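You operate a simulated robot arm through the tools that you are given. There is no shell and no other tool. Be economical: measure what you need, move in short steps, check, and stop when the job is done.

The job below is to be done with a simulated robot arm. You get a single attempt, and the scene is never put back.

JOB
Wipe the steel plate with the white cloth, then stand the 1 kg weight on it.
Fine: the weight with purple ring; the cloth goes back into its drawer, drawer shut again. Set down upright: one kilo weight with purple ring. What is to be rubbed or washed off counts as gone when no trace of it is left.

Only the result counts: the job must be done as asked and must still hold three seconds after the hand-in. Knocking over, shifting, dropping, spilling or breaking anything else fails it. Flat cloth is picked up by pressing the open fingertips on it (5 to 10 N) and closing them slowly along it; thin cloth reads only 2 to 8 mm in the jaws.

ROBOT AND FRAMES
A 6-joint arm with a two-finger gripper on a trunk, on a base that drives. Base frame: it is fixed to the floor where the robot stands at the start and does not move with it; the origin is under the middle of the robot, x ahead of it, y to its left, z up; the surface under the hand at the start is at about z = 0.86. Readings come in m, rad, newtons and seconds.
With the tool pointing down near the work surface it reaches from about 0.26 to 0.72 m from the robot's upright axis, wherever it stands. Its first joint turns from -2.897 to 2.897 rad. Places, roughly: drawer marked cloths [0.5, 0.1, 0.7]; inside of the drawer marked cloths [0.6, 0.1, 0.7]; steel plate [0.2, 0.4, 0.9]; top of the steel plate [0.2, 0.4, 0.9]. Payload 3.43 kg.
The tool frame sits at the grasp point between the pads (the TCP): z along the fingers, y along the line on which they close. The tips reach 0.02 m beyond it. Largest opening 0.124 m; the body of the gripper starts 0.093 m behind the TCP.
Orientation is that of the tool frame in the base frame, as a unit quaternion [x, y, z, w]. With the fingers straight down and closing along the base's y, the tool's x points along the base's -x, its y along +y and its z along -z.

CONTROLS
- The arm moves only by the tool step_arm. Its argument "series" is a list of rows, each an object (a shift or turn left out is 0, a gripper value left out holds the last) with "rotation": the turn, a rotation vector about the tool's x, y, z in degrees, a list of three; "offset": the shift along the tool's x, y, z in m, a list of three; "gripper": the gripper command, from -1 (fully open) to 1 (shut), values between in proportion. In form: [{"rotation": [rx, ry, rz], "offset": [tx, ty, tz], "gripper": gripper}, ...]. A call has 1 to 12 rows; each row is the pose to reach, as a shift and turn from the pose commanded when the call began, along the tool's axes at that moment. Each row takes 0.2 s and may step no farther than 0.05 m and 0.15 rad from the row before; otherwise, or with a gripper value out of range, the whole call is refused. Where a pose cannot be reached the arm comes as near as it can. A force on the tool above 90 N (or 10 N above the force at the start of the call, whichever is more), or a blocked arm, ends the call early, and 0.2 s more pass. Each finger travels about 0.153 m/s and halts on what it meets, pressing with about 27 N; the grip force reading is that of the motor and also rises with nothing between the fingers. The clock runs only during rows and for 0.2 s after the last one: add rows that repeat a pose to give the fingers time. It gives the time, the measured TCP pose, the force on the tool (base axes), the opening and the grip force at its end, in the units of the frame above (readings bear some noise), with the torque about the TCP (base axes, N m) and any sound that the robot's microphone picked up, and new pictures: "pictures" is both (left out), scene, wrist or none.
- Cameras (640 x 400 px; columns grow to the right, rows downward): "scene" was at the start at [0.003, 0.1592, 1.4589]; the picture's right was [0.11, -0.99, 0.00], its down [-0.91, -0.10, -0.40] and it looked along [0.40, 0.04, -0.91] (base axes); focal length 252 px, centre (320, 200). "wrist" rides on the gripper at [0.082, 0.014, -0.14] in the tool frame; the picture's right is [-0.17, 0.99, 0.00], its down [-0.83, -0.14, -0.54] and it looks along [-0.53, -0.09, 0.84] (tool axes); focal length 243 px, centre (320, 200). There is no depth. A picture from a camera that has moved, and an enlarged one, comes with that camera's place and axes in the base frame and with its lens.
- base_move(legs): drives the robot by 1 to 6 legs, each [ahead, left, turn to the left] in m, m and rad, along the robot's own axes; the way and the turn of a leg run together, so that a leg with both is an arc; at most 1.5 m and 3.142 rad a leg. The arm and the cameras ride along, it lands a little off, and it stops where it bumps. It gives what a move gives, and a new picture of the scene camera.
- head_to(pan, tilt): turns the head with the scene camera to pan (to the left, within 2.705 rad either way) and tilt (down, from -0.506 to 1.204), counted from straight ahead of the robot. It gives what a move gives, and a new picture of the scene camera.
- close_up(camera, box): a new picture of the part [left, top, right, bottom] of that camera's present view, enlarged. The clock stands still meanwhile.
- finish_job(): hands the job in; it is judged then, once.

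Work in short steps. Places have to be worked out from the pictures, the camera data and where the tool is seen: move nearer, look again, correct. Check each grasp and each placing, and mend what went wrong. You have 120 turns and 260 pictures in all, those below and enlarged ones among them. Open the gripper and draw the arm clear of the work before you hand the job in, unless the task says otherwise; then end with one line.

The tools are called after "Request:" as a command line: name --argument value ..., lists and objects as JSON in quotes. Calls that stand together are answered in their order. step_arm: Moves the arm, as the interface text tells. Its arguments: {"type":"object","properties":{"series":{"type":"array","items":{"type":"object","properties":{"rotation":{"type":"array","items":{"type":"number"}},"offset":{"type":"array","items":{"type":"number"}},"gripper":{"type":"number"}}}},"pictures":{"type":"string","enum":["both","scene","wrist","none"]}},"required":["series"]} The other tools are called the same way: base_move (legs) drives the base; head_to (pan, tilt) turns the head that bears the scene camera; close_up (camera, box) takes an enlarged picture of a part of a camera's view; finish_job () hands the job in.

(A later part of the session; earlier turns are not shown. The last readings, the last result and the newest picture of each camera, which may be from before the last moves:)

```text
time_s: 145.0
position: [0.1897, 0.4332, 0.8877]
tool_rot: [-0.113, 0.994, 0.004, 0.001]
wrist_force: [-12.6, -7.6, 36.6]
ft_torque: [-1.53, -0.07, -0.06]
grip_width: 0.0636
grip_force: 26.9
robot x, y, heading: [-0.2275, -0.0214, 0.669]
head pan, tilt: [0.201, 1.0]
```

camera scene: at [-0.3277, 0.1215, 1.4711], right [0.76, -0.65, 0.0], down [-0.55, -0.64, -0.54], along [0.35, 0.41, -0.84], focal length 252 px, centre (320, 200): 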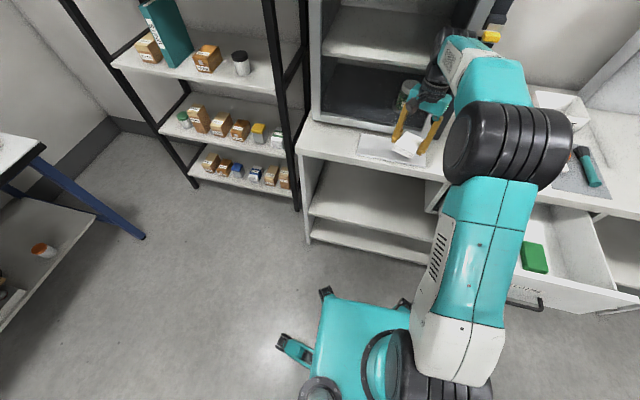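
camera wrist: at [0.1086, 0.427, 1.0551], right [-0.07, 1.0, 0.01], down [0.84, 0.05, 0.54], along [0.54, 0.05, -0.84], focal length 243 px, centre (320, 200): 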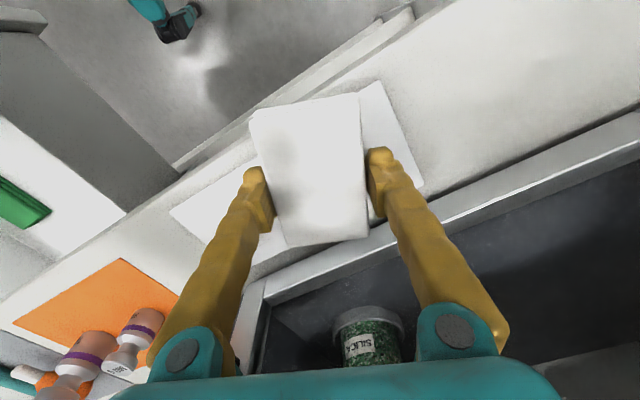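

Torque shows the right fingertip, not the cloth, carries the load – so regripping higher is right. Ease off, open, raise 6 mm, shift 2 cm inward, and close.

Request:
step_arm --series '[{"offset": [0, 0, -0.002]}, {"offset": [0, 0, -0.002], "gripper": 0}, {"offset": [0, 0, -0.002], "gripper": -0.35}, {"offset": [0, 0, -0.004], "gripper": -0.35}, {"offset": [-0.01, 0, -0.008]}, {"offset": [-0.02, 0, -0.008]}, {"offset": [-0.02, 0, -0.008]}]' --pictures "wrist"

```text
time_s: 146.6
position: [0.2084, 0.4394, 0.8925]
tool_rot: [-0.117, 0.993, 0.005, 0.0]
wrist_force: [-3.6, 3.4, -5.7]
ft_torque: [-0.5, -0.46, 0.02]
grip_width: 0.0839
grip_force: 0.1
robot x, y, heading: [-0.2225, -0.0254, 0.672]
head pan, tilt: [0.201, 1.0]
camera wrist: at [0.1264, 0.4327, 1.0312], right [-0.07, 1.0, 0.01], down [0.84, 0.05, 0.54], along [0.54, 0.04, -0.84], focal length 243 px, centre (320, 200)
```

wrist: 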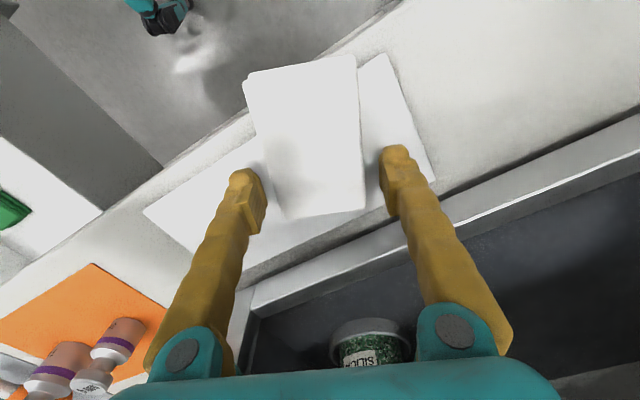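

Pad stayed put; jaws straddle its far part. Close.

Request:
step_arm --series '[{"gripper": -0.1}, {"gripper": 0.1}, {"gripper": 0.4}, {"gripper": 1}, {"gripper": 1}, {"offset": [0.005, 0, -0.02], "gripper": 1}, {"offset": [0.005, 0, -0.03], "gripper": 1}]' --pictures "wrist"

```text
time_s: 148.2
position: [0.2033, 0.4407, 0.9218]
tool_rot: [-0.114, 0.993, 0.003, -0.001]
wrist_force: [-1.6, 0.7, -2.2]
ft_torque: [-0.2, -0.26, 0.02]
grip_width: 0.0632
grip_force: 27.1
robot x, y, heading: [-0.2275, -0.0158, 0.671]
head pan, tilt: [0.201, 1.0]
camera wrist: at [0.1198, 0.4347, 1.0607], right [-0.06, 1.0, 0.01], down [0.84, 0.05, 0.54], along [0.54, 0.04, -0.84], focal length 243 px, centre (320, 200)
```

wrist: 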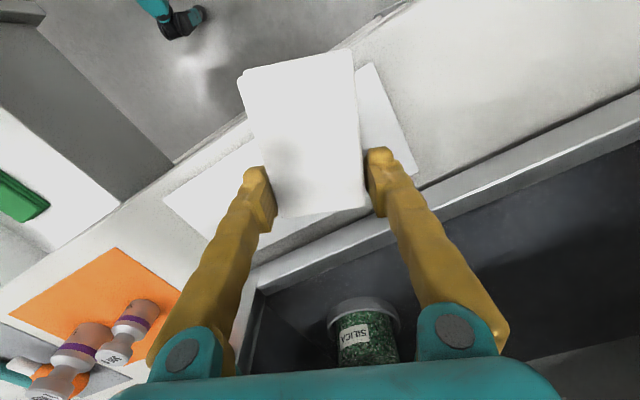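

Regripped with cloth protruding. I move to over the right patch (n 0.45, t 0.14) in small steps.

Request:
step_arm --series '[{"offset": [0, -0.03, 0]}, {"offset": [0, -0.06, 0]}, {"offset": [0, -0.081, 0]}, {"offset": [-0.02, -0.081, 0]}, {"offset": [-0.04, -0.081, 0]}, {"offset": [-0.055, -0.081, 0.005]}, {"offset": [-0.063, -0.081, 0.01]}, {"offset": [-0.063, -0.081, 0.015]}]'

```text
time_s: 149.9
position: [0.2711, 0.3741, 0.9159]
tool_rot: [-0.11, 0.994, 0.0, -0.011]
wrist_force: [-111.0, -92.8, 30.6]
ft_torque: [13.8, -18.67, -5.71]
grip_width: 0.0633
grip_force: 27.4
robot x, y, heading: [-0.2299, -0.015, 0.683]
head pan, tilt: [0.201, 1.0]
stopped in row 8: the force on the tool passed its limit at 126 N (the readings are from after the stop); the commanded pose is now the measured one
camera scene: at [-0.3334, 0.1134, 1.47], right [0.77, -0.64, 0.0], down [-0.53, -0.65, -0.55], along [0.35, 0.42, -0.84], focal length 252 px, centre (320, 200)
camera wrist: at [0.1912, 0.3692, 1.0565], right [-0.06, 1.0, 0.0], down [0.85, 0.05, 0.52], along [0.52, 0.03, -0.85], focal length 243 px, centre (320, 200)
```

scene: 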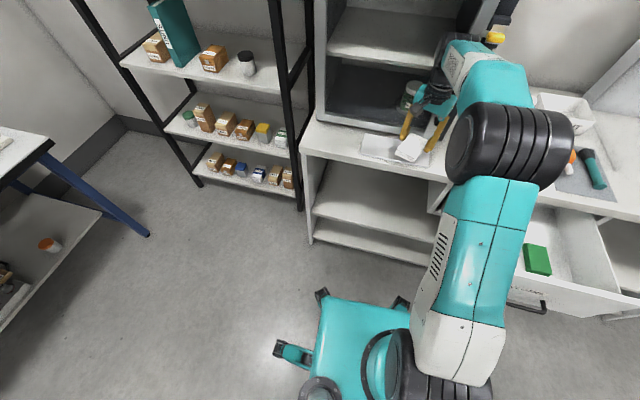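
wrist: 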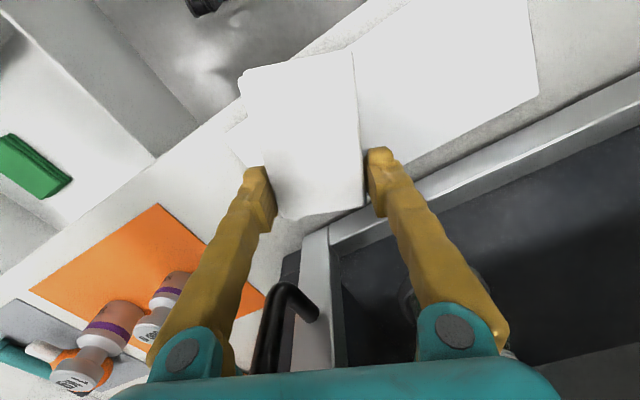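

The wrist itself hit the chamber up high. I back off; then I'll set the pad down left and regrip with the tool leaned 15° away from the chamber so the pad stays flat while leaning.

Request:
step_arm --series '[{"offset": [0.015, 0, 0]}, {"offset": [0.04, 0.0, 0]}, {"offset": [0.06, 0.02, 0]}, {"offset": [0.065, 0.055, 0]}, {"offset": [0.065, 0.085, 0]}, {"offset": [0.065, 0.085, 0]}]' --pictures "wrist"

Request:
close_up --camera "scene" --box '[300, 10, 540, 180]'

```text
time_s: 151.3
position: [0.1949, 0.4405, 0.9134]
tool_rot: [-0.116, 0.993, 0.001, -0.006]
wrist_force: [-1.9, -2.7, -2.2]
ft_torque: [0.42, -0.23, -0.03]
grip_width: 0.0637
grip_force: 27.1
robot x, y, heading: [-0.2289, -0.0224, 0.676]
head pan, tilt: [0.201, 1.0]
camera wrist: at [0.1137, 0.4347, 1.0537], right [-0.07, 1.0, 0.0], down [0.85, 0.05, 0.53], along [0.53, 0.04, -0.85], focal length 243 px, centre (320, 200)
```

wrist: 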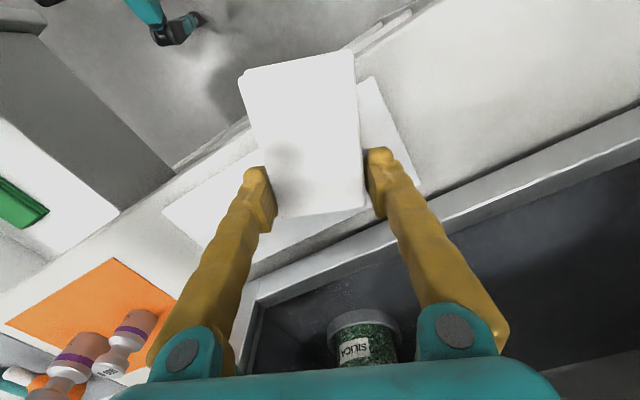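

```text
2.35 times, centred on (420, 95) of scene
camera zoom: at [-0.3259, 0.1122, 1.4699], right [0.77, -0.64, 0.0], down [-0.54, -0.65, -0.54], along [0.35, 0.41, -0.84], focal length 593 px, centre (85, 447)
```

zoom: 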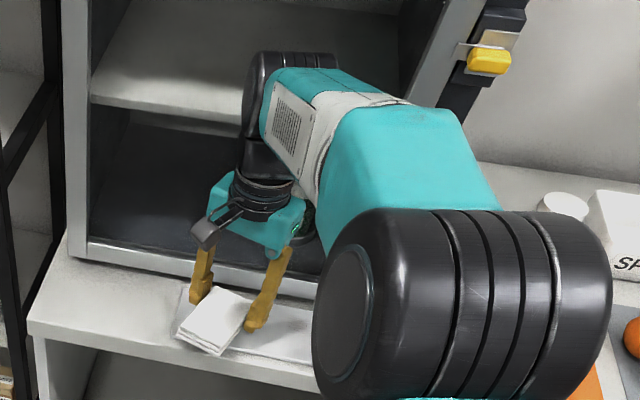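

Request:
step_arm --series '[{"offset": [0, 0, 0.009]}, {"offset": [0, 0, 0.017]}, {"offset": [0, 0, 0.017]}]' --pictures "none"

Request:
step_arm --series '[{"offset": [0, 0, 0.002]}, {"offset": [0, 0, 0.002]}]' --pictures "none"

Request:
step_arm --series '[{"offset": [0, 0, 0.002]}, {"offset": [0, 0, 0.002]}]' --pictures "none"

```text
time_s: 152.1
position: [0.1958, 0.4455, 0.8978]
tool_rot: [-0.116, 0.993, 0.004, -0.004]
wrist_force: [0.0, 2.8, 1.6]
ft_torque: [-0.31, -0.07, 0.0]
grip_width: 0.0633
grip_force: 26.8
robot x, y, heading: [-0.2323, -0.0218, 0.676]
head pan, tilt: [0.201, 1.0]
```

```text
time_s: 152.7
position: [0.1972, 0.4415, 0.8928]
tool_rot: [-0.115, 0.993, 0.001, -0.008]
wrist_force: [-2.0, -0.9, -1.0]
ft_torque: [0.14, -0.08, -0.01]
grip_width: 0.0636
grip_force: 27.0
robot x, y, heading: [-0.2266, -0.021, 0.668]
head pan, tilt: [0.201, 1.0]
```

```text
time_s: 153.3
position: [0.1939, 0.4423, 0.8912]
tool_rot: [-0.118, 0.993, 0.003, -0.007]
wrist_force: [-1.4, -0.7, 3.9]
ft_torque: [0.04, -0.07, 0.02]
grip_width: 0.0635
grip_force: 27.3
robot x, y, heading: [-0.222, -0.0202, 0.684]
head pan, tilt: [0.201, 1.0]
```

Request:
step_arm --series '[{"offset": [0, 0, 0.0015]}, {"offset": [0, 0, 0.0015]}]' --pictures "none"

Request:
step_arm --series '[{"gripper": 0}, {"gripper": -0.35}, {"offset": [0, 0, -0.005], "gripper": -0.35}, {"rotation": [0, -7.5, 0], "offset": [0, 0, -0.008]}, {"rotation": [0, -15, 0], "offset": [0, 0, -0.008]}, {"rotation": [0, -15, 0], "offset": [0, 0, -0.006]}, {"rotation": [0, -15, 0], "offset": [0, 0, -0.006]}]' --pictures "wrist"

```text
time_s: 153.9
position: [0.1952, 0.4412, 0.8914]
tool_rot: [-0.114, 0.994, 0.001, -0.006]
wrist_force: [1.9, 1.0, 0.5]
ft_torque: [-0.2, 0.2, 0.01]
grip_width: 0.0632
grip_force: 26.6
robot x, y, heading: [-0.2269, -0.0242, 0.674]
head pan, tilt: [0.201, 1.0]
```

```text
time_s: 155.5
position: [0.1948, 0.4435, 0.8944]
tool_rot: [-0.113, 0.986, 0.017, 0.124]
wrist_force: [1.1, 0.2, -5.2]
ft_torque: [0.06, -0.1, -0.01]
grip_width: 0.0837
grip_force: 0.2
robot x, y, heading: [-0.2281, -0.0239, 0.675]
head pan, tilt: [0.201, 1.0]
camera wrist: at [0.0808, 0.4301, 1.0094], right [-0.07, 1.0, 0.05], down [0.69, 0.01, 0.73], along [0.72, 0.08, -0.68], focal length 243 px, centre (320, 200)
```

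wrist: 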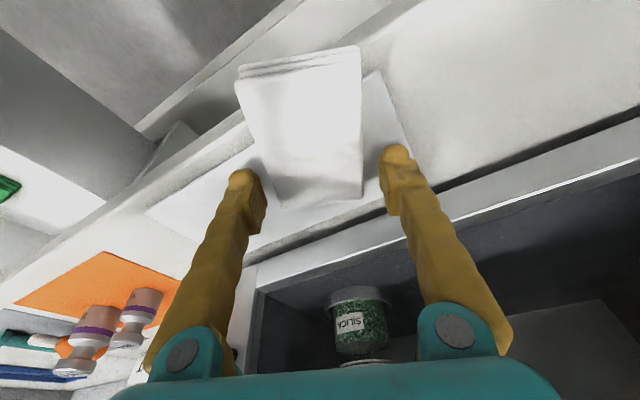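

Pad rests flat; I shift 8 mm toward its middle and close with the leaned tool.

Request:
step_arm --series '[{"offset": [0.008, 0, -0.001]}, {"offset": [0.008, 0, -0.001], "gripper": -0.1}, {"offset": [0.008, 0, -0.001], "gripper": 0.1}, {"offset": [0.008, 0, -0.001], "gripper": 0.5}, {"offset": [0.008, 0, -0.001], "gripper": 1}, {"offset": [0.008, 0, -0.001], "gripper": 1}, {"offset": [0.011, 0, -0.015], "gripper": 1}, {"offset": [0.014, 0, -0.03], "gripper": 1}]' --pictures "wrist"

```text
time_s: 157.3
position: [0.1794, 0.4336, 0.922]
tool_rot: [-0.113, 0.985, 0.019, 0.126]
wrist_force: [0.0, 2.0, 1.7]
ft_torque: [-0.19, 0.0, -0.03]
grip_width: 0.0633
grip_force: 26.9
robot x, y, heading: [-0.2316, -0.0245, 0.669]
head pan, tilt: [0.201, 1.0]
camera wrist: at [0.063, 0.4212, 1.0359], right [-0.07, 1.0, 0.05], down [0.68, 0.01, 0.73], along [0.73, 0.08, -0.68], focal length 243 px, centre (320, 200)
```

wrist: 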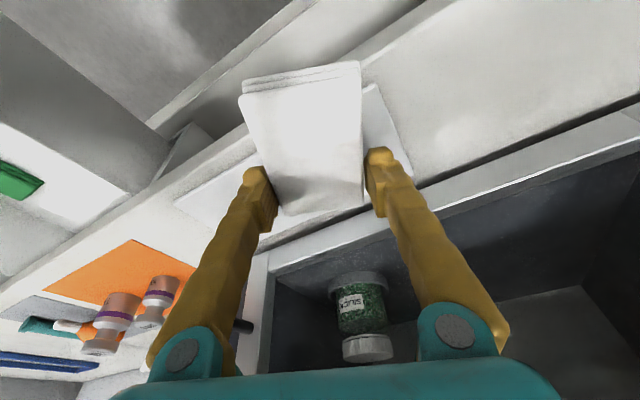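

Good. Move at height to above the patch: first sideways, then forward in small steps.

Request:
step_arm --series '[{"offset": [0, -0.04, 0]}, {"offset": [0, -0.08, 0]}, {"offset": [-0.029, -0.08, 0.0078]}, {"offset": [-0.058, -0.08, 0.0155]}, {"offset": [-0.072, -0.08, 0.019]}, {"offset": [-0.08, -0.08, 0.0215]}, {"offset": [-0.085, -0.08, 0.0229]}, {"offset": [-0.085, -0.08, 0.0229]}]'

```text
time_s: 159.1
position: [0.279, 0.3772, 0.9199]
tool_rot: [-0.113, 0.986, 0.016, 0.12]
wrist_force: [-6.1, -4.3, -0.2]
ft_torque: [0.45, -0.64, 0.07]
grip_width: 0.0633
grip_force: 27.4
robot x, y, heading: [-0.2283, -0.0251, 0.673]
head pan, tilt: [0.201, 1.0]
camera scene: at [-0.3236, 0.1137, 1.4728], right [0.77, -0.64, 0.0], down [-0.54, -0.65, -0.54], along [0.34, 0.41, -0.84], focal length 252 px, centre (320, 200)
camera wrist: at [0.1663, 0.3636, 1.035], right [-0.07, 1.0, 0.04], down [0.69, 0.02, 0.72], along [0.72, 0.08, -0.69], focal length 243 px, centre (320, 200)
```

scene: 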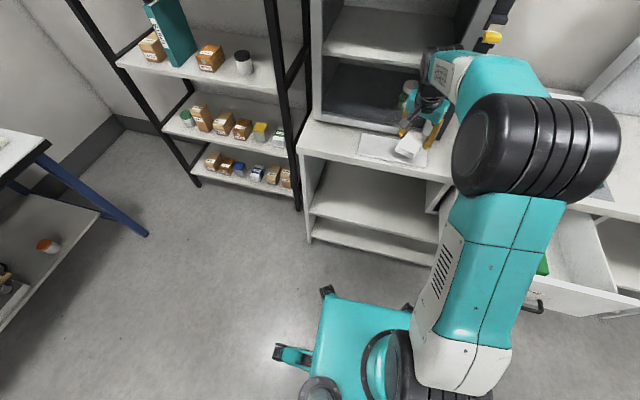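
wrist: 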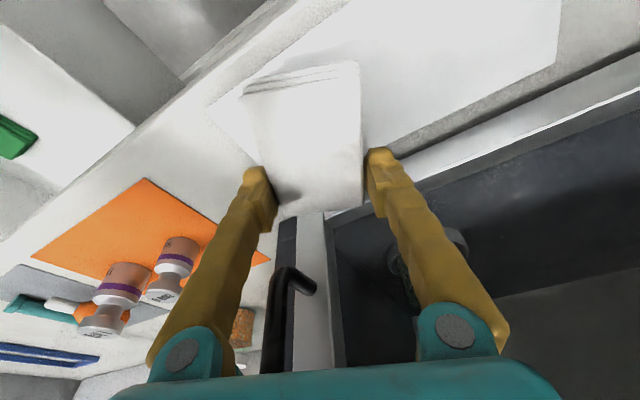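

Clear of the chamber. Descend to contact.

Request:
step_arm --series '[{"offset": [0.003, 0, 0.0116]}, {"offset": [0.0057, 0, 0.0213]}, {"offset": [0.0057, 0, 0.0213]}]' --pictures "none"

Request:
step_arm --series '[{"offset": [0.0006, 0, 0.0024]}, {"offset": [0.0006, 0, 0.0024]}]' --pictures "none"

Request:
step_arm --series '[{"offset": [0.0006, 0, 0.0024]}, {"offset": [0.0006, 0, 0.0024]}]' --pictures "none"

Request:
step_arm --series '[{"offset": [0.0005, 0, 0.0019]}, {"offset": [0.0005, 0, 0.0019]}]' --pictures "none"

```text
time_s: 159.9
position: [0.2771, 0.381, 0.8991]
tool_rot: [-0.114, 0.986, 0.018, 0.123]
wrist_force: [-0.6, -1.4, 2.3]
ft_torque: [0.04, 0.01, 0.01]
grip_width: 0.0635
grip_force: 27.0
robot x, y, heading: [-0.2337, -0.0231, 0.674]
head pan, tilt: [0.201, 1.0]
```

```text
time_s: 160.5
position: [0.2825, 0.3756, 0.8951]
tool_rot: [-0.11, 0.986, 0.016, 0.124]
wrist_force: [-2.1, 1.6, -1.3]
ft_torque: [-0.27, -0.19, -0.06]
grip_width: 0.0632
grip_force: 26.8
robot x, y, heading: [-0.2285, -0.0208, 0.675]
head pan, tilt: [0.201, 1.0]
```

```text
time_s: 161.1
position: [0.2787, 0.3813, 0.8941]
tool_rot: [-0.113, 0.986, 0.018, 0.124]
wrist_force: [1.3, 3.6, 5.4]
ft_torque: [-0.37, 0.34, -0.07]
grip_width: 0.0637
grip_force: 27.0
robot x, y, heading: [-0.226, -0.0259, 0.672]
head pan, tilt: [0.201, 1.0]
```

```text
time_s: 161.7
position: [0.2812, 0.3778, 0.8916]
tool_rot: [-0.114, 0.986, 0.018, 0.124]
wrist_force: [-2.7, -0.6, 4.2]
ft_torque: [0.0, -0.24, -0.05]
grip_width: 0.0636
grip_force: 26.5
robot x, y, heading: [-0.2314, -0.0297, 0.673]
head pan, tilt: [0.201, 1.0]
```

Request:
step_arm --series '[{"offset": [0.0005, 0, 0.0019]}, {"offset": [0.0005, 0, 0.0019]}]' --pictures "none"

Request:
step_arm --series '[{"offset": [0.0004, 0, 0.0015]}, {"offset": [0.0004, 0, 0.0015]}]' --pictures "none"

Request:
step_arm --series '[{"offset": [0.0004, 0, 0.0015]}, {"offset": [0.0004, 0, 0.0015]}]' --pictures "wrist"

```text
time_s: 162.3
position: [0.2812, 0.3794, 0.8919]
tool_rot: [-0.115, 0.985, 0.019, 0.127]
wrist_force: [5.8, 1.8, 12.5]
ft_torque: [-0.07, -0.11, 0.13]
grip_width: 0.0635
grip_force: 26.9
robot x, y, heading: [-0.2264, -0.0241, 0.675]
head pan, tilt: [0.201, 1.0]
```

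```text
time_s: 162.9
position: [0.2801, 0.3792, 0.8889]
tool_rot: [-0.113, 0.985, 0.018, 0.126]
wrist_force: [-13.6, -5.1, 56.5]
ft_torque: [-1.28, 0.29, -0.39]
grip_width: 0.0631
grip_force: 27.5
robot x, y, heading: [-0.2243, -0.0186, 0.673]
head pan, tilt: [0.201, 1.0]
```

```text
time_s: 163.5
position: [0.279, 0.3796, 0.8895]
tool_rot: [-0.112, 0.986, 0.018, 0.124]
wrist_force: [-22.1, -13.7, 56.2]
ft_torque: [-1.46, 1.02, -0.19]
grip_width: 0.0633
grip_force: 26.9
robot x, y, heading: [-0.232, -0.0199, 0.671]
head pan, tilt: [0.201, 1.0]
camera wrist: at [0.1641, 0.3652, 1.0036], right [-0.07, 1.0, 0.05], down [0.69, 0.01, 0.73], along [0.72, 0.08, -0.68], focal length 243 px, centre (320, 200)
```

wrist: 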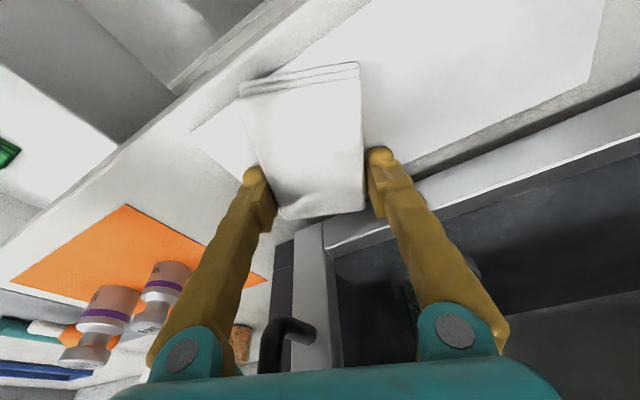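

Firm contact over the patch. I ease 1 mm and scrub along the jaw axis and back, plus small forward/back offsets.

Request:
step_arm --series '[{"offset": [-0.0003, 0.01, -0.0008]}, {"offset": [-0.0003, 0.02, -0.0008]}, {"offset": [-0.0003, 0.005, -0.0008]}, {"offset": [-0.0003, -0.01, -0.0008]}, {"offset": [-0.0003, 0.005, -0.0008]}, {"offset": [-0.0003, 0.02, -0.0008]}, {"offset": [0.007, 0.02, -0.0028]}, {"offset": [0.007, 0.005, -0.0028]}, {"offset": [0.007, -0.01, -0.0028]}, {"offset": [0.007, 0.005, -0.0028]}, {"offset": [-0.0003, 0.005, -0.0008]}, {"offset": [-0.0003, -0.01, -0.0008]}]' --pictures "wrist"

```text
time_s: 166.1
position: [0.2861, 0.3677, 0.889]
tool_rot: [-0.113, 0.985, 0.018, 0.127]
wrist_force: [-6.3, -7.0, 34.4]
ft_torque: [-1.43, 0.39, -0.41]
grip_width: 0.0632
grip_force: 26.9
robot x, y, heading: [-0.2275, -0.0196, 0.677]
head pan, tilt: [0.201, 1.0]
camera wrist: at [0.1706, 0.3541, 1.003], right [-0.07, 1.0, 0.05], down [0.68, 0.01, 0.73], along [0.73, 0.08, -0.68], focal length 243 px, centre (320, 200)
```

wrist: 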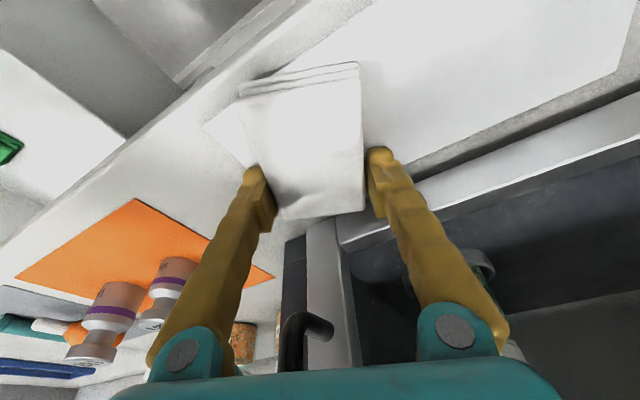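

Lift, retreat and inspect the plate.

Request:
step_arm --series '[{"offset": [0, 0, -0.02]}, {"offset": [0.035, 0, -0.04]}, {"offset": [0.075, 0, -0.06]}, {"offset": [0.115, 0, -0.08]}, {"offset": [0.13, -0.035, -0.095]}, {"offset": [0.12, -0.075, -0.1]}, {"offset": [0.11, -0.115, -0.1]}, {"offset": [0.1, -0.155, -0.1]}, {"offset": [0.09, -0.195, -0.1]}, {"offset": [0.09, -0.195, -0.1]}]' --pictures "none"

Request:
close_up --camera "scene" --box '[340, 110, 436, 170]'

```text
time_s: 168.3
position: [0.2155, 0.1579, 0.9617]
tool_rot: [-0.114, 0.986, 0.017, 0.124]
wrist_force: [1.2, 2.0, 5.1]
ft_torque: [-0.33, 0.29, -0.09]
grip_width: 0.0635
grip_force: 26.4
robot x, y, heading: [-0.2305, -0.0178, 0.668]
head pan, tilt: [0.201, 1.0]
```

```text
6.67 times, centred on (388, 140) of scene
camera zoom: at [-0.3229, 0.1213, 1.4696], right [0.76, -0.64, 0.0], down [-0.54, -0.64, -0.54], along [0.35, 0.41, -0.84], focal length 1680 px, centre (-133, 600)
```

zoom: 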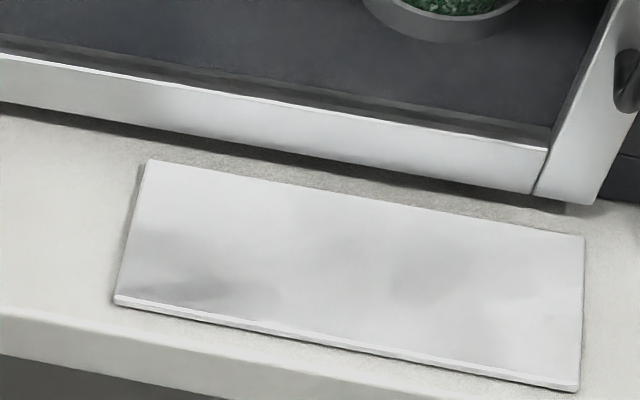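

The plate is now clean (only soft reflections remain). Now the cloth returns: I straighten the tool and move over the open drawer, then lower.

Request:
step_arm --series '[{"offset": [-0.013, -0.033, 0.0035]}, {"rotation": [0, 7.5, 0], "offset": [-0.027, -0.066, 0.007]}, {"rotation": [0, 15, 0], "offset": [-0.04, -0.1, 0.0105]}, {"rotation": [0, 15, 0], "offset": [-0.053, -0.132, 0.0142]}, {"rotation": [0, 15, 0], "offset": [-0.053, -0.132, 0.0142]}]' --pictures "wrist"

```text
time_s: 169.5
position: [0.3044, 0.0386, 0.9597]
tool_rot: [-0.117, 0.993, 0.002, -0.007]
wrist_force: [-1.1, -0.1, -3.7]
ft_torque: [0.02, -0.07, 0.03]
grip_width: 0.0631
grip_force: 27.2
robot x, y, heading: [-0.2246, -0.0226, 0.677]
head pan, tilt: [0.201, 1.0]
camera wrist: at [0.2228, 0.0327, 1.1001], right [-0.07, 1.0, 0.01], down [0.85, 0.05, 0.53], along [0.53, 0.04, -0.85], focal length 243 px, centre (320, 200)
```

wrist: 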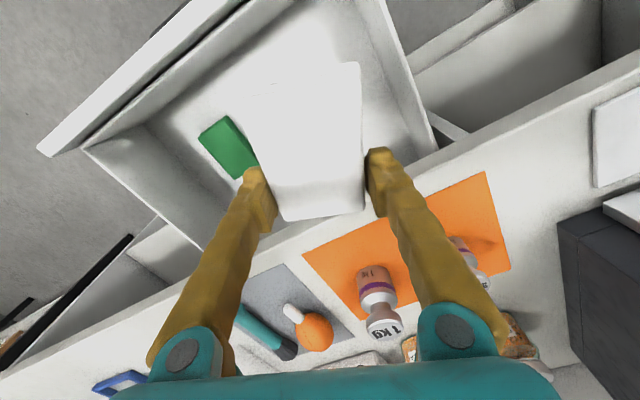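

Over the drawer, clear of the green cloth. Lower inside and release close to the floor.

Request:
step_arm --series '[{"offset": [0.005, 0, 0.04]}, {"offset": [0.01, 0, 0.08]}, {"offset": [0.01, 0, 0.12]}, {"offset": [0.01, 0, 0.16]}, {"offset": [0.01, 0, 0.195]}, {"offset": [0.01, 0, 0.222]}, {"offset": [0.01, 0, 0.222]}, {"offset": [0.01, 0, 0.222], "gripper": 0.0}, {"offset": [0.01, 0, 0.222], "gripper": -0.4}, {"offset": [0.01, 0, 0.222], "gripper": -0.4}]' --pictures "wrist"

```text
time_s: 171.7
position: [0.2935, 0.0351, 0.736]
tool_rot: [-0.113, 0.994, 0.003, -0.006]
wrist_force: [-1.7, -3.0, -5.6]
ft_torque: [0.35, -0.3, -0.02]
grip_width: 0.0867
grip_force: 0.1
robot x, y, heading: [-0.229, -0.0226, 0.677]
head pan, tilt: [0.201, 1.0]
camera wrist: at [0.2119, 0.0275, 0.8755], right [-0.06, 1.0, 0.01], down [0.85, 0.05, 0.53], along [0.53, 0.04, -0.85], focal length 243 px, centre (320, 200)
```

wrist: 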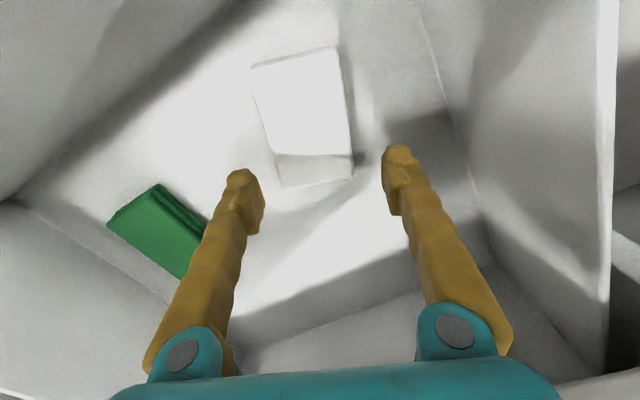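

The cloth lies flat in the drawer. I lift out, close the jaws, undo the yaw, then drive back and right to push the drawer shut.

Request:
step_arm --series '[{"offset": [0, 0, -0.045], "gripper": -0.4}, {"offset": [0, 0, -0.09]}, {"offset": [0, 0, -0.135]}, {"offset": [0, 0, -0.18]}, {"rotation": [0, 0, -8], "offset": [0, 0, -0.22], "gripper": 0.5}, {"rotation": [0, 0, -16], "offset": [0, 0, -0.245], "gripper": 1}, {"rotation": [0, 0, -24], "offset": [0.03, 0, -0.25]}, {"rotation": [0, 0, -24], "offset": [0.06, 0, -0.25]}]' --pictures "none"

Request:
base_move --legs '[[-0.143, -0.233, 0], [0, 0, -0.054]]'

```text
time_s: 173.5
position: [0.2285, 0.0242, 0.9856]
tool_rot: [-0.319, 0.948, 0.005, -0.009]
wrist_force: [-4.4, 0.4, -9.6]
ft_torque: [-0.05, -0.46, -0.04]
grip_width: 0.0
grip_force: 26.5
robot x, y, heading: [-0.2338, -0.0192, 0.674]
head pan, tilt: [0.201, 1.0]
```

```text
time_s: 178.5
position: [0.2667, -0.268, 0.9873]
tool_rot: [-0.294, 0.956, 0.004, -0.005]
wrist_force: [5.9, -1.4, -10.1]
ft_torque: [0.21, 0.63, 0.05]
grip_width: 0.0002
grip_force: 26.6
robot x, y, heading: [-0.1962, -0.2904, 0.618]
head pan, tilt: [0.201, 1.0]
camera scene: at [-0.2833, -0.1491, 1.4694], right [0.73, -0.68, 0.0], down [-0.58, -0.61, -0.54], along [0.37, 0.39, -0.84], focal length 252 px, centre (320, 200)
```

scene: 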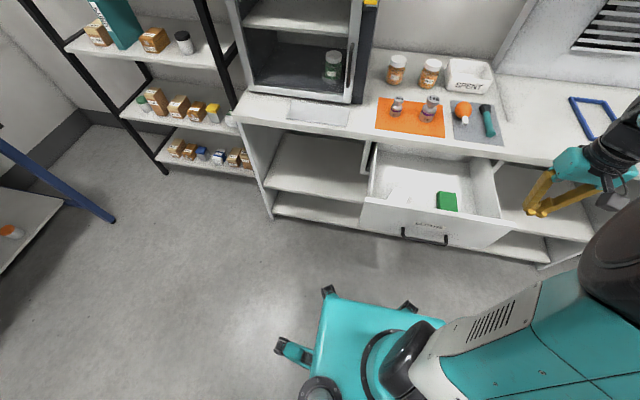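

Now at the right standoff. I move in front of the drawer's centre with closed fingers and lower to z≈0.775.

Request:
step_arm --series '[{"offset": [0.02, 0.045, 0]}, {"offset": [0.035, 0.09, 0]}, {"offset": [0.035, 0.13, 0.02]}, {"offset": [0.035, 0.148, 0.06]}, {"offset": [0.035, 0.148, 0.105]}, {"offset": [0.035, 0.148, 0.15]}, {"offset": [0.035, 0.148, 0.19]}, {"offset": [0.035, 0.148, 0.212]}, {"offset": [0.035, 0.148, 0.212]}]'

```text
time_s: 180.5
position: [0.1471, -0.1666, 0.776]
tool_rot: [-0.293, 0.956, 0.004, -0.005]
wrist_force: [-0.2, 1.3, -5.0]
ft_torque: [-0.23, -0.08, 0.01]
grip_width: 0.0
grip_force: 26.8
robot x, y, heading: [-0.2001, -0.2876, 0.612]
head pan, tilt: [0.201, 1.0]
camera scene: at [-0.2881, -0.1477, 1.47], right [0.73, -0.69, 0.0], down [-0.58, -0.61, -0.54], along [0.37, 0.39, -0.84], focal length 252 px, centre (320, 200)
camera wrist: at [0.0733, -0.2022, 0.9158], right [-0.42, 0.91, 0.01], down [0.77, 0.35, 0.53], along [0.48, 0.23, -0.85], focal length 243 px, centre (320, 200)
```

scene: 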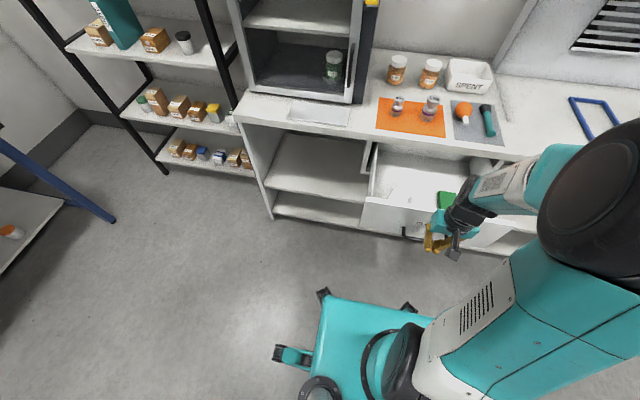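
wrist: 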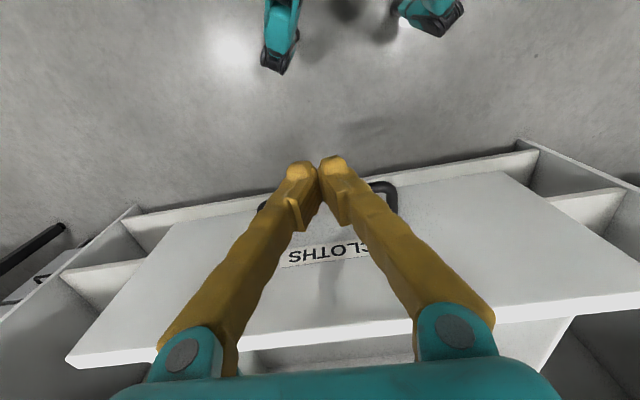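

Fingers are in front of the panel centre, above the handle. I push inward steadily, raised 1 cm for bench-top clearance.

Request:
step_arm --series '[{"offset": [-0.03, 0, -0.012]}, {"offset": [-0.06, 0, -0.012]}, {"offset": [-0.09, 0, -0.012]}, {"offset": [-0.12, 0, -0.012]}, {"offset": [-0.15, 0, -0.012]}, {"offset": [-0.18, 0, -0.012]}, {"offset": [-0.21, 0, -0.012]}, {"offset": [-0.235, 0, -0.012]}, {"offset": [-0.26, 0, -0.012]}, {"offset": [-0.28, 0, -0.012]}, {"offset": [-0.295, 0, -0.012]}, {"offset": [-0.305, 0, -0.012]}]'

```text
time_s: 183.1
position: [0.4047, 0.0052, 0.7872]
tool_rot: [-0.292, 0.956, 0.004, -0.003]
wrist_force: [6.0, 2.4, 1.7]
ft_torque: [-0.36, 0.64, 0.04]
grip_width: 0.0
grip_force: 34.3
robot x, y, heading: [-0.1995, -0.2913, 0.623]
head pan, tilt: [0.201, 1.0]
camera scene: at [-0.2854, -0.1523, 1.4692], right [0.73, -0.68, 0.0], down [-0.58, -0.61, -0.54], along [0.37, 0.4, -0.84], focal length 252 px, centre (320, 200)
camera wrist: at [0.3303, -0.0315, 0.9268], right [-0.41, 0.91, 0.01], down [0.77, 0.35, 0.53], along [0.48, 0.23, -0.84], focal length 243 px, centre (320, 200)
```

scene: 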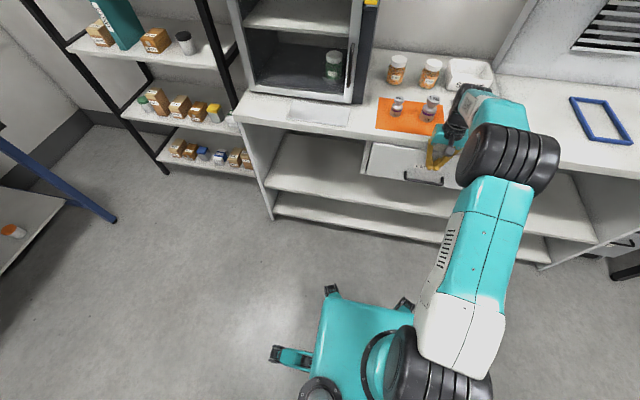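
wrist: 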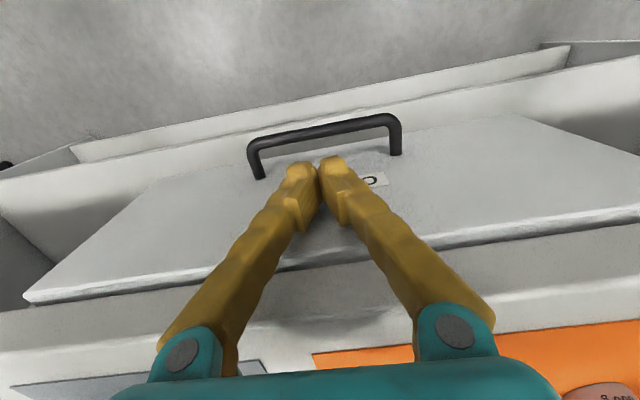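

Almost shut. I push further in small increments until the stop.

Request:
step_arm --series '[{"offset": [-0.004, 0, 0]}, {"offset": [-0.008, 0, 0]}, {"offset": [-0.012, 0, 0]}, {"offset": [-0.012, 0, 0]}]' --pictures "scene"

Request:
close_up --camera "scene" --box '[350, 110, 510, 210]'

```text
time_s: 184.1
position: [0.409, 0.0085, 0.7856]
tool_rot: [-0.295, 0.955, -0.001, -0.014]
wrist_force: [-28.8, -47.3, 9.9]
ft_torque: [-0.4, 0.47, -0.03]
grip_width: 0.0002
grip_force: 34.4
robot x, y, heading: [-0.1991, -0.2981, 0.62]
head pan, tilt: [0.201, 1.0]
camera scene: at [-0.2864, -0.1551, 1.4711], right [0.73, -0.68, 0.0], down [-0.58, -0.61, -0.54], along [0.37, 0.39, -0.84], focal length 252 px, centre (320, 200)
```

scene: 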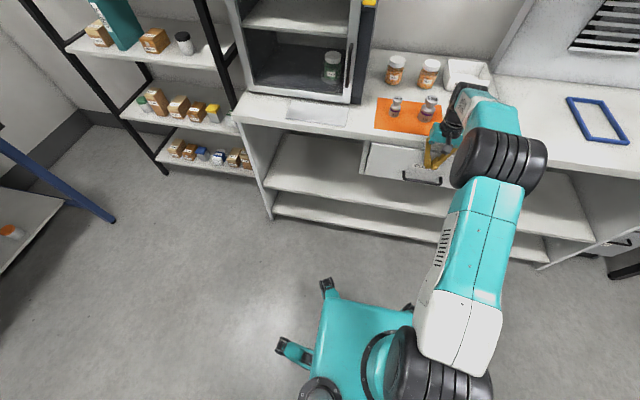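

```text
4.00 times, centred on (430, 160) of scene
camera zoom: at [-0.2864, -0.1551, 1.4711], right [0.73, -0.68, 0.0], down [-0.58, -0.61, -0.54], along [0.37, 0.39, -0.84], focal length 1008 px, centre (-120, 360)
```

zoom: 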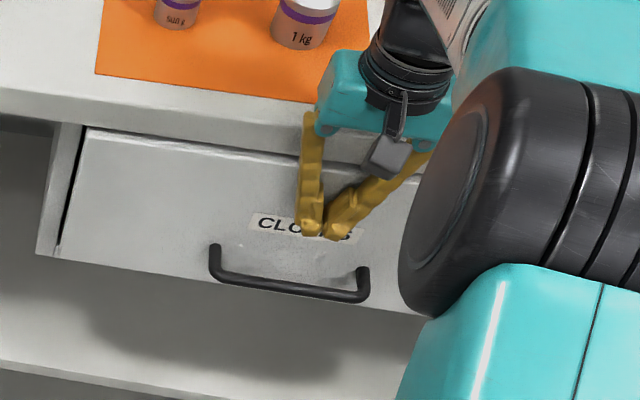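

The drawer is shut against its stop (≈55 N). I back off, rise, and drive to where both weight and plate are in reach.

Request:
step_arm --series '[{"offset": [0.03, 0, 0], "gripper": 1}, {"offset": [0.07, 0, 0]}, {"offset": [0.1, 0, -0.03]}, {"offset": [0.11, 0, -0.075]}, {"offset": [0.11, 0, -0.12]}, {"offset": [0.11, 0, -0.165], "gripper": -0.4}, {"offset": [0.11, 0, -0.21]}, {"offset": [0.11, 0, -0.255]}, {"offset": [0.11, 0, -0.3]}]' --pictures "none"

Request:
base_move --legs '[[0.165, 0.126, 0]]'

Request:
close_up --camera "wrist" --box '[0, 0, 640, 400]'

```text
time_s: 186.1
position: [0.3222, -0.0533, 1.0859]
tool_rot: [-0.293, 0.956, 0.004, -0.008]
wrist_force: [-1.9, -0.1, -3.1]
ft_torque: [-0.08, -0.12, 0.0]
grip_width: 0.0868
grip_force: 0.1
robot x, y, heading: [-0.1984, -0.2945, 0.619]
head pan, tilt: [0.201, 1.0]
```

```text
time_s: 189.3
position: [0.3923, 0.1529, 1.0875]
tool_rot: [-0.292, 0.956, 0.003, -0.006]
wrist_force: [-2.3, 3.0, -4.6]
ft_torque: [-0.42, -0.29, -0.04]
grip_width: 0.0869
grip_force: 0.0
robot x, y, heading: [-0.1352, -0.0866, 0.611]
head pan, tilt: [0.201, 1.0]
camera scene: at [-0.2221, 0.0592, 1.4703], right [0.73, -0.69, 0.0], down [-0.58, -0.61, -0.54], along [0.37, 0.39, -0.84], focal length 252 px, centre (320, 200)
```

scene: 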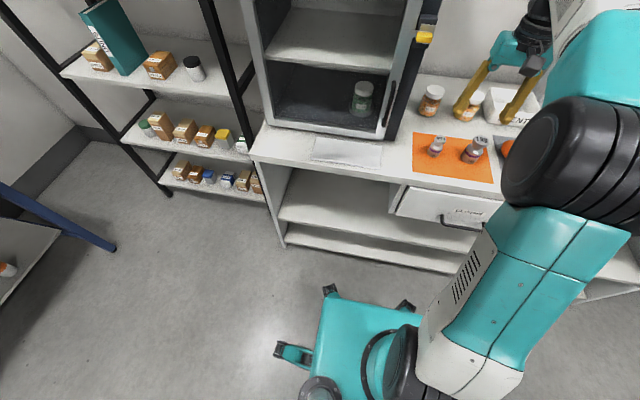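

```text
1.00 times, centred on (320, 200) of wrist (not enlarged: the box is as wide or as high as the picture)
camera zoom: at [0.3192, 0.1188, 1.2267], right [-0.41, 0.91, 0.01], down [0.77, 0.35, 0.53], along [0.48, 0.23, -0.85], focal length 243 px, centre (320, 200)
```

zoom: 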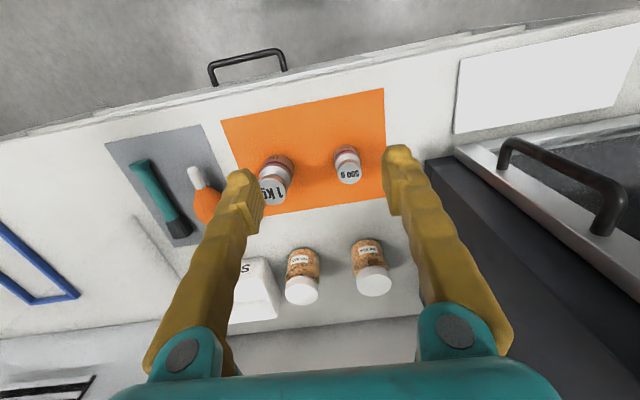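

The 1 kg weight is at about (0.490, 0.130). I move above it with jaws at 10 cm.

Request:
step_arm --series '[{"offset": [-0.02, -0.03, 0], "gripper": -0.6}, {"offset": [-0.04, -0.06, 0.01]}, {"offset": [-0.06, -0.0738, 0.03]}, {"offset": [-0.068, -0.0738, 0.06]}, {"offset": [-0.068, -0.0738, 0.09]}, {"offset": [-0.068, -0.0738, 0.09]}]'

```text
time_s: 190.8
position: [0.492, 0.1266, 0.9959]
tool_rot: [-0.288, 0.958, 0.005, -0.007]
wrist_force: [2.5, 0.9, 2.4]
ft_torque: [-0.17, 0.31, 0.01]
grip_width: 0.0993
grip_force: 0.1
robot x, y, heading: [-0.1446, -0.0845, 0.6]
head pan, tilt: [0.201, 1.0]
camera scene: at [-0.2263, 0.0563, 1.472], right [0.72, -0.69, 0.0], down [-0.58, -0.61, -0.54], along [0.37, 0.39, -0.84], focal length 252 px, centre (320, 200)
camera wrist: at [0.4176, 0.0917, 1.1365], right [-0.4, 0.91, 0.01], down [0.78, 0.34, 0.53], along [0.48, 0.22, -0.85], focal length 243 px, centre (320, 200)
```

scene: 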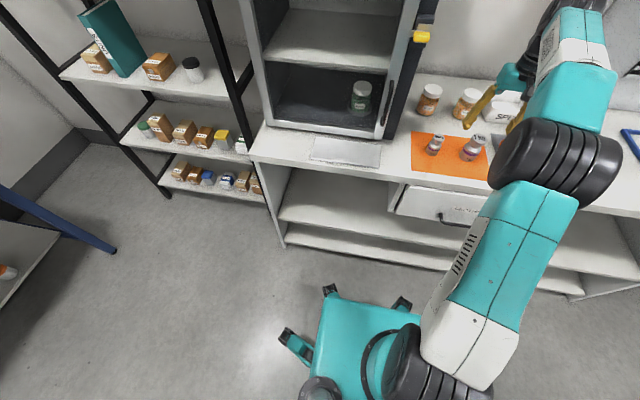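
wrist: 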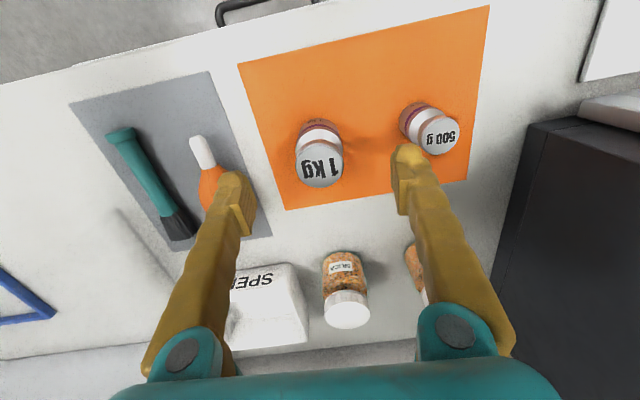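

Centred over the weight. I narrow the jaws a bit and descend around its body.

Request:
step_arm --series '[{"offset": [0, 0, 0.01], "gripper": -0.35}, {"offset": [0, 0, 0.04]}, {"offset": [0, 0, 0.075]}, {"offset": [0, 0, 0.102]}, {"offset": [0, 0, 0.102]}, {"offset": [0, 0, 0.102]}]' --pictures "wrist"

```text
time_s: 192.2
position: [0.4897, 0.1304, 0.8935]
tool_rot: [-0.293, 0.956, 0.005, -0.006]
wrist_force: [-1.5, -2.6, -1.2]
ft_torque: [0.24, -0.2, 0.0]
grip_width: 0.084
grip_force: 0.1
robot x, y, heading: [-0.1336, -0.0844, 0.615]
head pan, tilt: [0.201, 1.0]
camera wrist: at [0.4154, 0.0942, 1.034], right [-0.42, 0.91, 0.01], down [0.77, 0.35, 0.53], along [0.48, 0.23, -0.85], focal length 243 px, centre (320, 200)
```

wrist: 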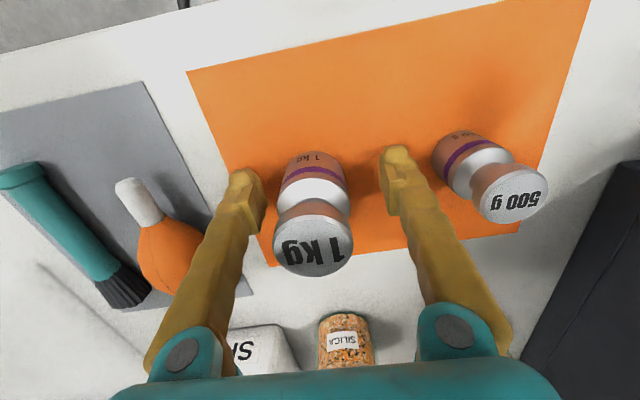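

Well straddled. Close on the body and check.

Request:
step_arm --series '[{"gripper": -0.1}, {"gripper": 0.1}, {"gripper": 0.3}, {"gripper": 1}, {"gripper": 1}, {"offset": [0, 0, -0.015], "gripper": 1}, {"offset": [0, 0, -0.04], "gripper": 1}, {"offset": [0, 0, -0.04], "gripper": 1}]' --pictures "wrist"

```text
time_s: 193.9
position: [0.489, 0.126, 0.932]
tool_rot: [-0.291, 0.957, 0.004, -0.008]
wrist_force: [-7.7, -8.1, -18.8]
ft_torque: [0.39, -0.28, -0.05]
grip_width: 0.0466
grip_force: 27.3
robot x, y, heading: [-0.139, -0.083, 0.621]
head pan, tilt: [0.201, 1.0]
camera wrist: at [0.4149, 0.0914, 1.0714], right [-0.41, 0.91, 0.01], down [0.78, 0.34, 0.53], along [0.48, 0.22, -0.85], focal length 243 px, centre (320, 200)
```

wrist: 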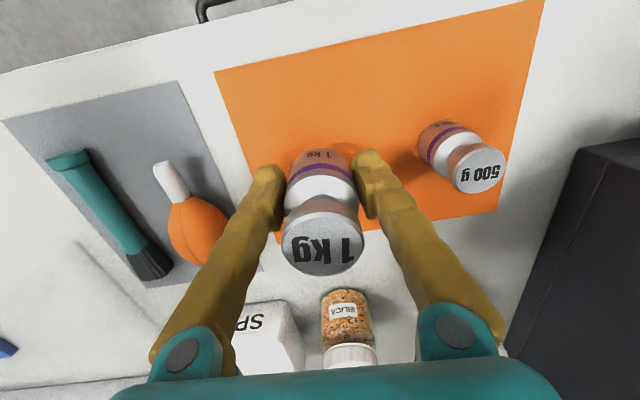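

Held at 46.6 mm. I lift, draw back toward the robot, and carry it left in front of the chamber.

Request:
step_arm --series '[{"offset": [0, 0, -0.04], "gripper": 1}, {"offset": [0, 0, -0.08]}, {"offset": [0.03, 0, -0.1]}, {"offset": [0.07, 0.01, -0.1]}, {"offset": [0.11, 0.03, -0.1]}, {"offset": [0.12, 0.07, -0.1]}, {"offset": [0.12, 0.115, -0.1]}, {"offset": [0.12, 0.16, -0.1]}, {"offset": [0.12, 0.205, -0.1]}, {"offset": [0.12, 0.25, -0.1]}, {"offset": [0.12, 0.295, -0.1]}, {"offset": [0.12, 0.34, -0.1]}]' --pictures "none"

Request:
step_arm --series '[{"offset": [0, 0.03, 0]}, {"offset": [0, 0.056, 0]}, {"offset": [-0.02, 0.056, 0.015]}, {"offset": [-0.04, 0.056, 0.03]}, {"offset": [-0.057, 0.056, 0.045]}, {"offset": [-0.057, 0.056, 0.06]}, {"offset": [-0.057, 0.056, 0.06]}]'

```text
time_s: 196.6
position: [0.2002, 0.3473, 1.0379]
tool_rot: [-0.293, 0.956, 0.003, -0.006]
wrist_force: [1.6, 7.5, -5.7]
ft_torque: [-0.47, -0.01, -0.01]
grip_width: 0.0465
grip_force: 27.2
robot x, y, heading: [-0.1318, -0.0862, 0.616]
head pan, tilt: [0.201, 1.0]
```

```text
time_s: 198.2
position: [0.2177, 0.4248, 0.9745]
tool_rot: [-0.294, 0.956, 0.004, -0.008]
wrist_force: [-4.3, -3.1, -18.7]
ft_torque: [-0.06, -0.03, 0.04]
grip_width: 0.0468
grip_force: 27.1
robot x, y, heading: [-0.1286, -0.0879, 0.614]
head pan, tilt: [0.201, 1.0]
camera scene: at [-0.2189, 0.0576, 1.4716], right [0.73, -0.69, 0.0], down [-0.58, -0.61, -0.54], along [0.37, 0.39, -0.84], focal length 252 px, centre (320, 200)
camera wrist: at [0.1437, 0.3887, 1.1158], right [-0.42, 0.91, 0.01], down [0.78, 0.35, 0.53], along [0.48, 0.23, -0.85], focal length 243 px, centre (320, 200)
```

scene: 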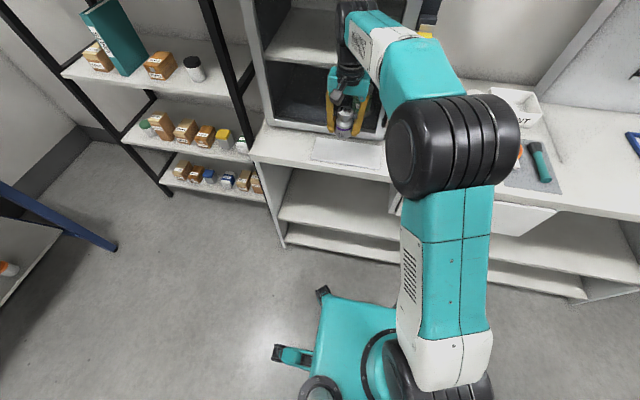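
wrist: 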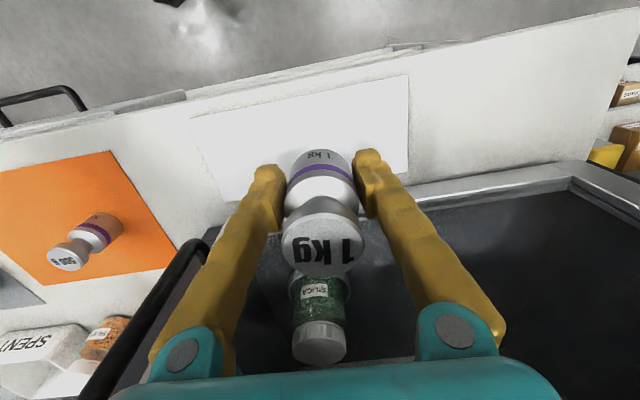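

Above the plate at (n 0.425, t 0.218). Lower to just above the plate, then find contact.

Request:
step_arm --series '[{"offset": [0.003, 0, 0.025]}, {"offset": [0.004, 0, 0.05]}, {"offset": [0.004, 0, 0.068]}, {"offset": [0.004, 0, 0.071]}, {"offset": [0.004, 0, 0.071]}]' --pictures "wrist"

Request:
step_arm --series '[{"offset": [0, 0, 0.002]}, {"offset": [0, 0, 0.002]}]' --pictures "none"

Request:
step_arm --series '[{"offset": [0, 0, 0.002]}, {"offset": [0, 0, 0.002]}]' --pictures "none"

```text
time_s: 199.3
position: [0.2104, 0.419, 0.9043]
tool_rot: [-0.293, 0.956, 0.003, -0.006]
wrist_force: [0.3, 1.6, -12.6]
ft_torque: [0.0, 0.03, 0.02]
grip_width: 0.0469
grip_force: 27.1
robot x, y, heading: [-0.1353, -0.093, 0.606]
head pan, tilt: [0.201, 1.0]
camera wrist: at [0.1364, 0.3844, 1.0447], right [-0.41, 0.91, 0.01], down [0.77, 0.35, 0.53], along [0.48, 0.23, -0.85], focal length 243 px, centre (320, 200)
```

wrist: 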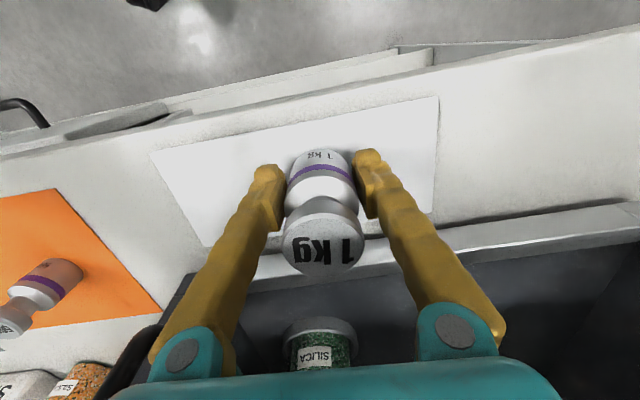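

```text
time_s: 199.9
position: [0.2084, 0.4226, 0.9046]
tool_rot: [-0.293, 0.956, 0.004, -0.005]
wrist_force: [2.6, 5.4, -7.0]
ft_torque: [-0.44, 0.22, -0.01]
grip_width: 0.0464
grip_force: 27.5
robot x, y, heading: [-0.1376, -0.0927, 0.611]
head pan, tilt: [0.201, 1.0]
```

```text
time_s: 200.6
position: [0.2076, 0.4178, 0.9044]
tool_rot: [-0.292, 0.957, 0.003, -0.006]
wrist_force: [-5.6, -2.5, -9.9]
ft_torque: [0.01, -0.23, 0.0]
grip_width: 0.0464
grip_force: 26.9
robot x, y, heading: [-0.1369, -0.0926, 0.612]
head pan, tilt: [0.201, 1.0]
```

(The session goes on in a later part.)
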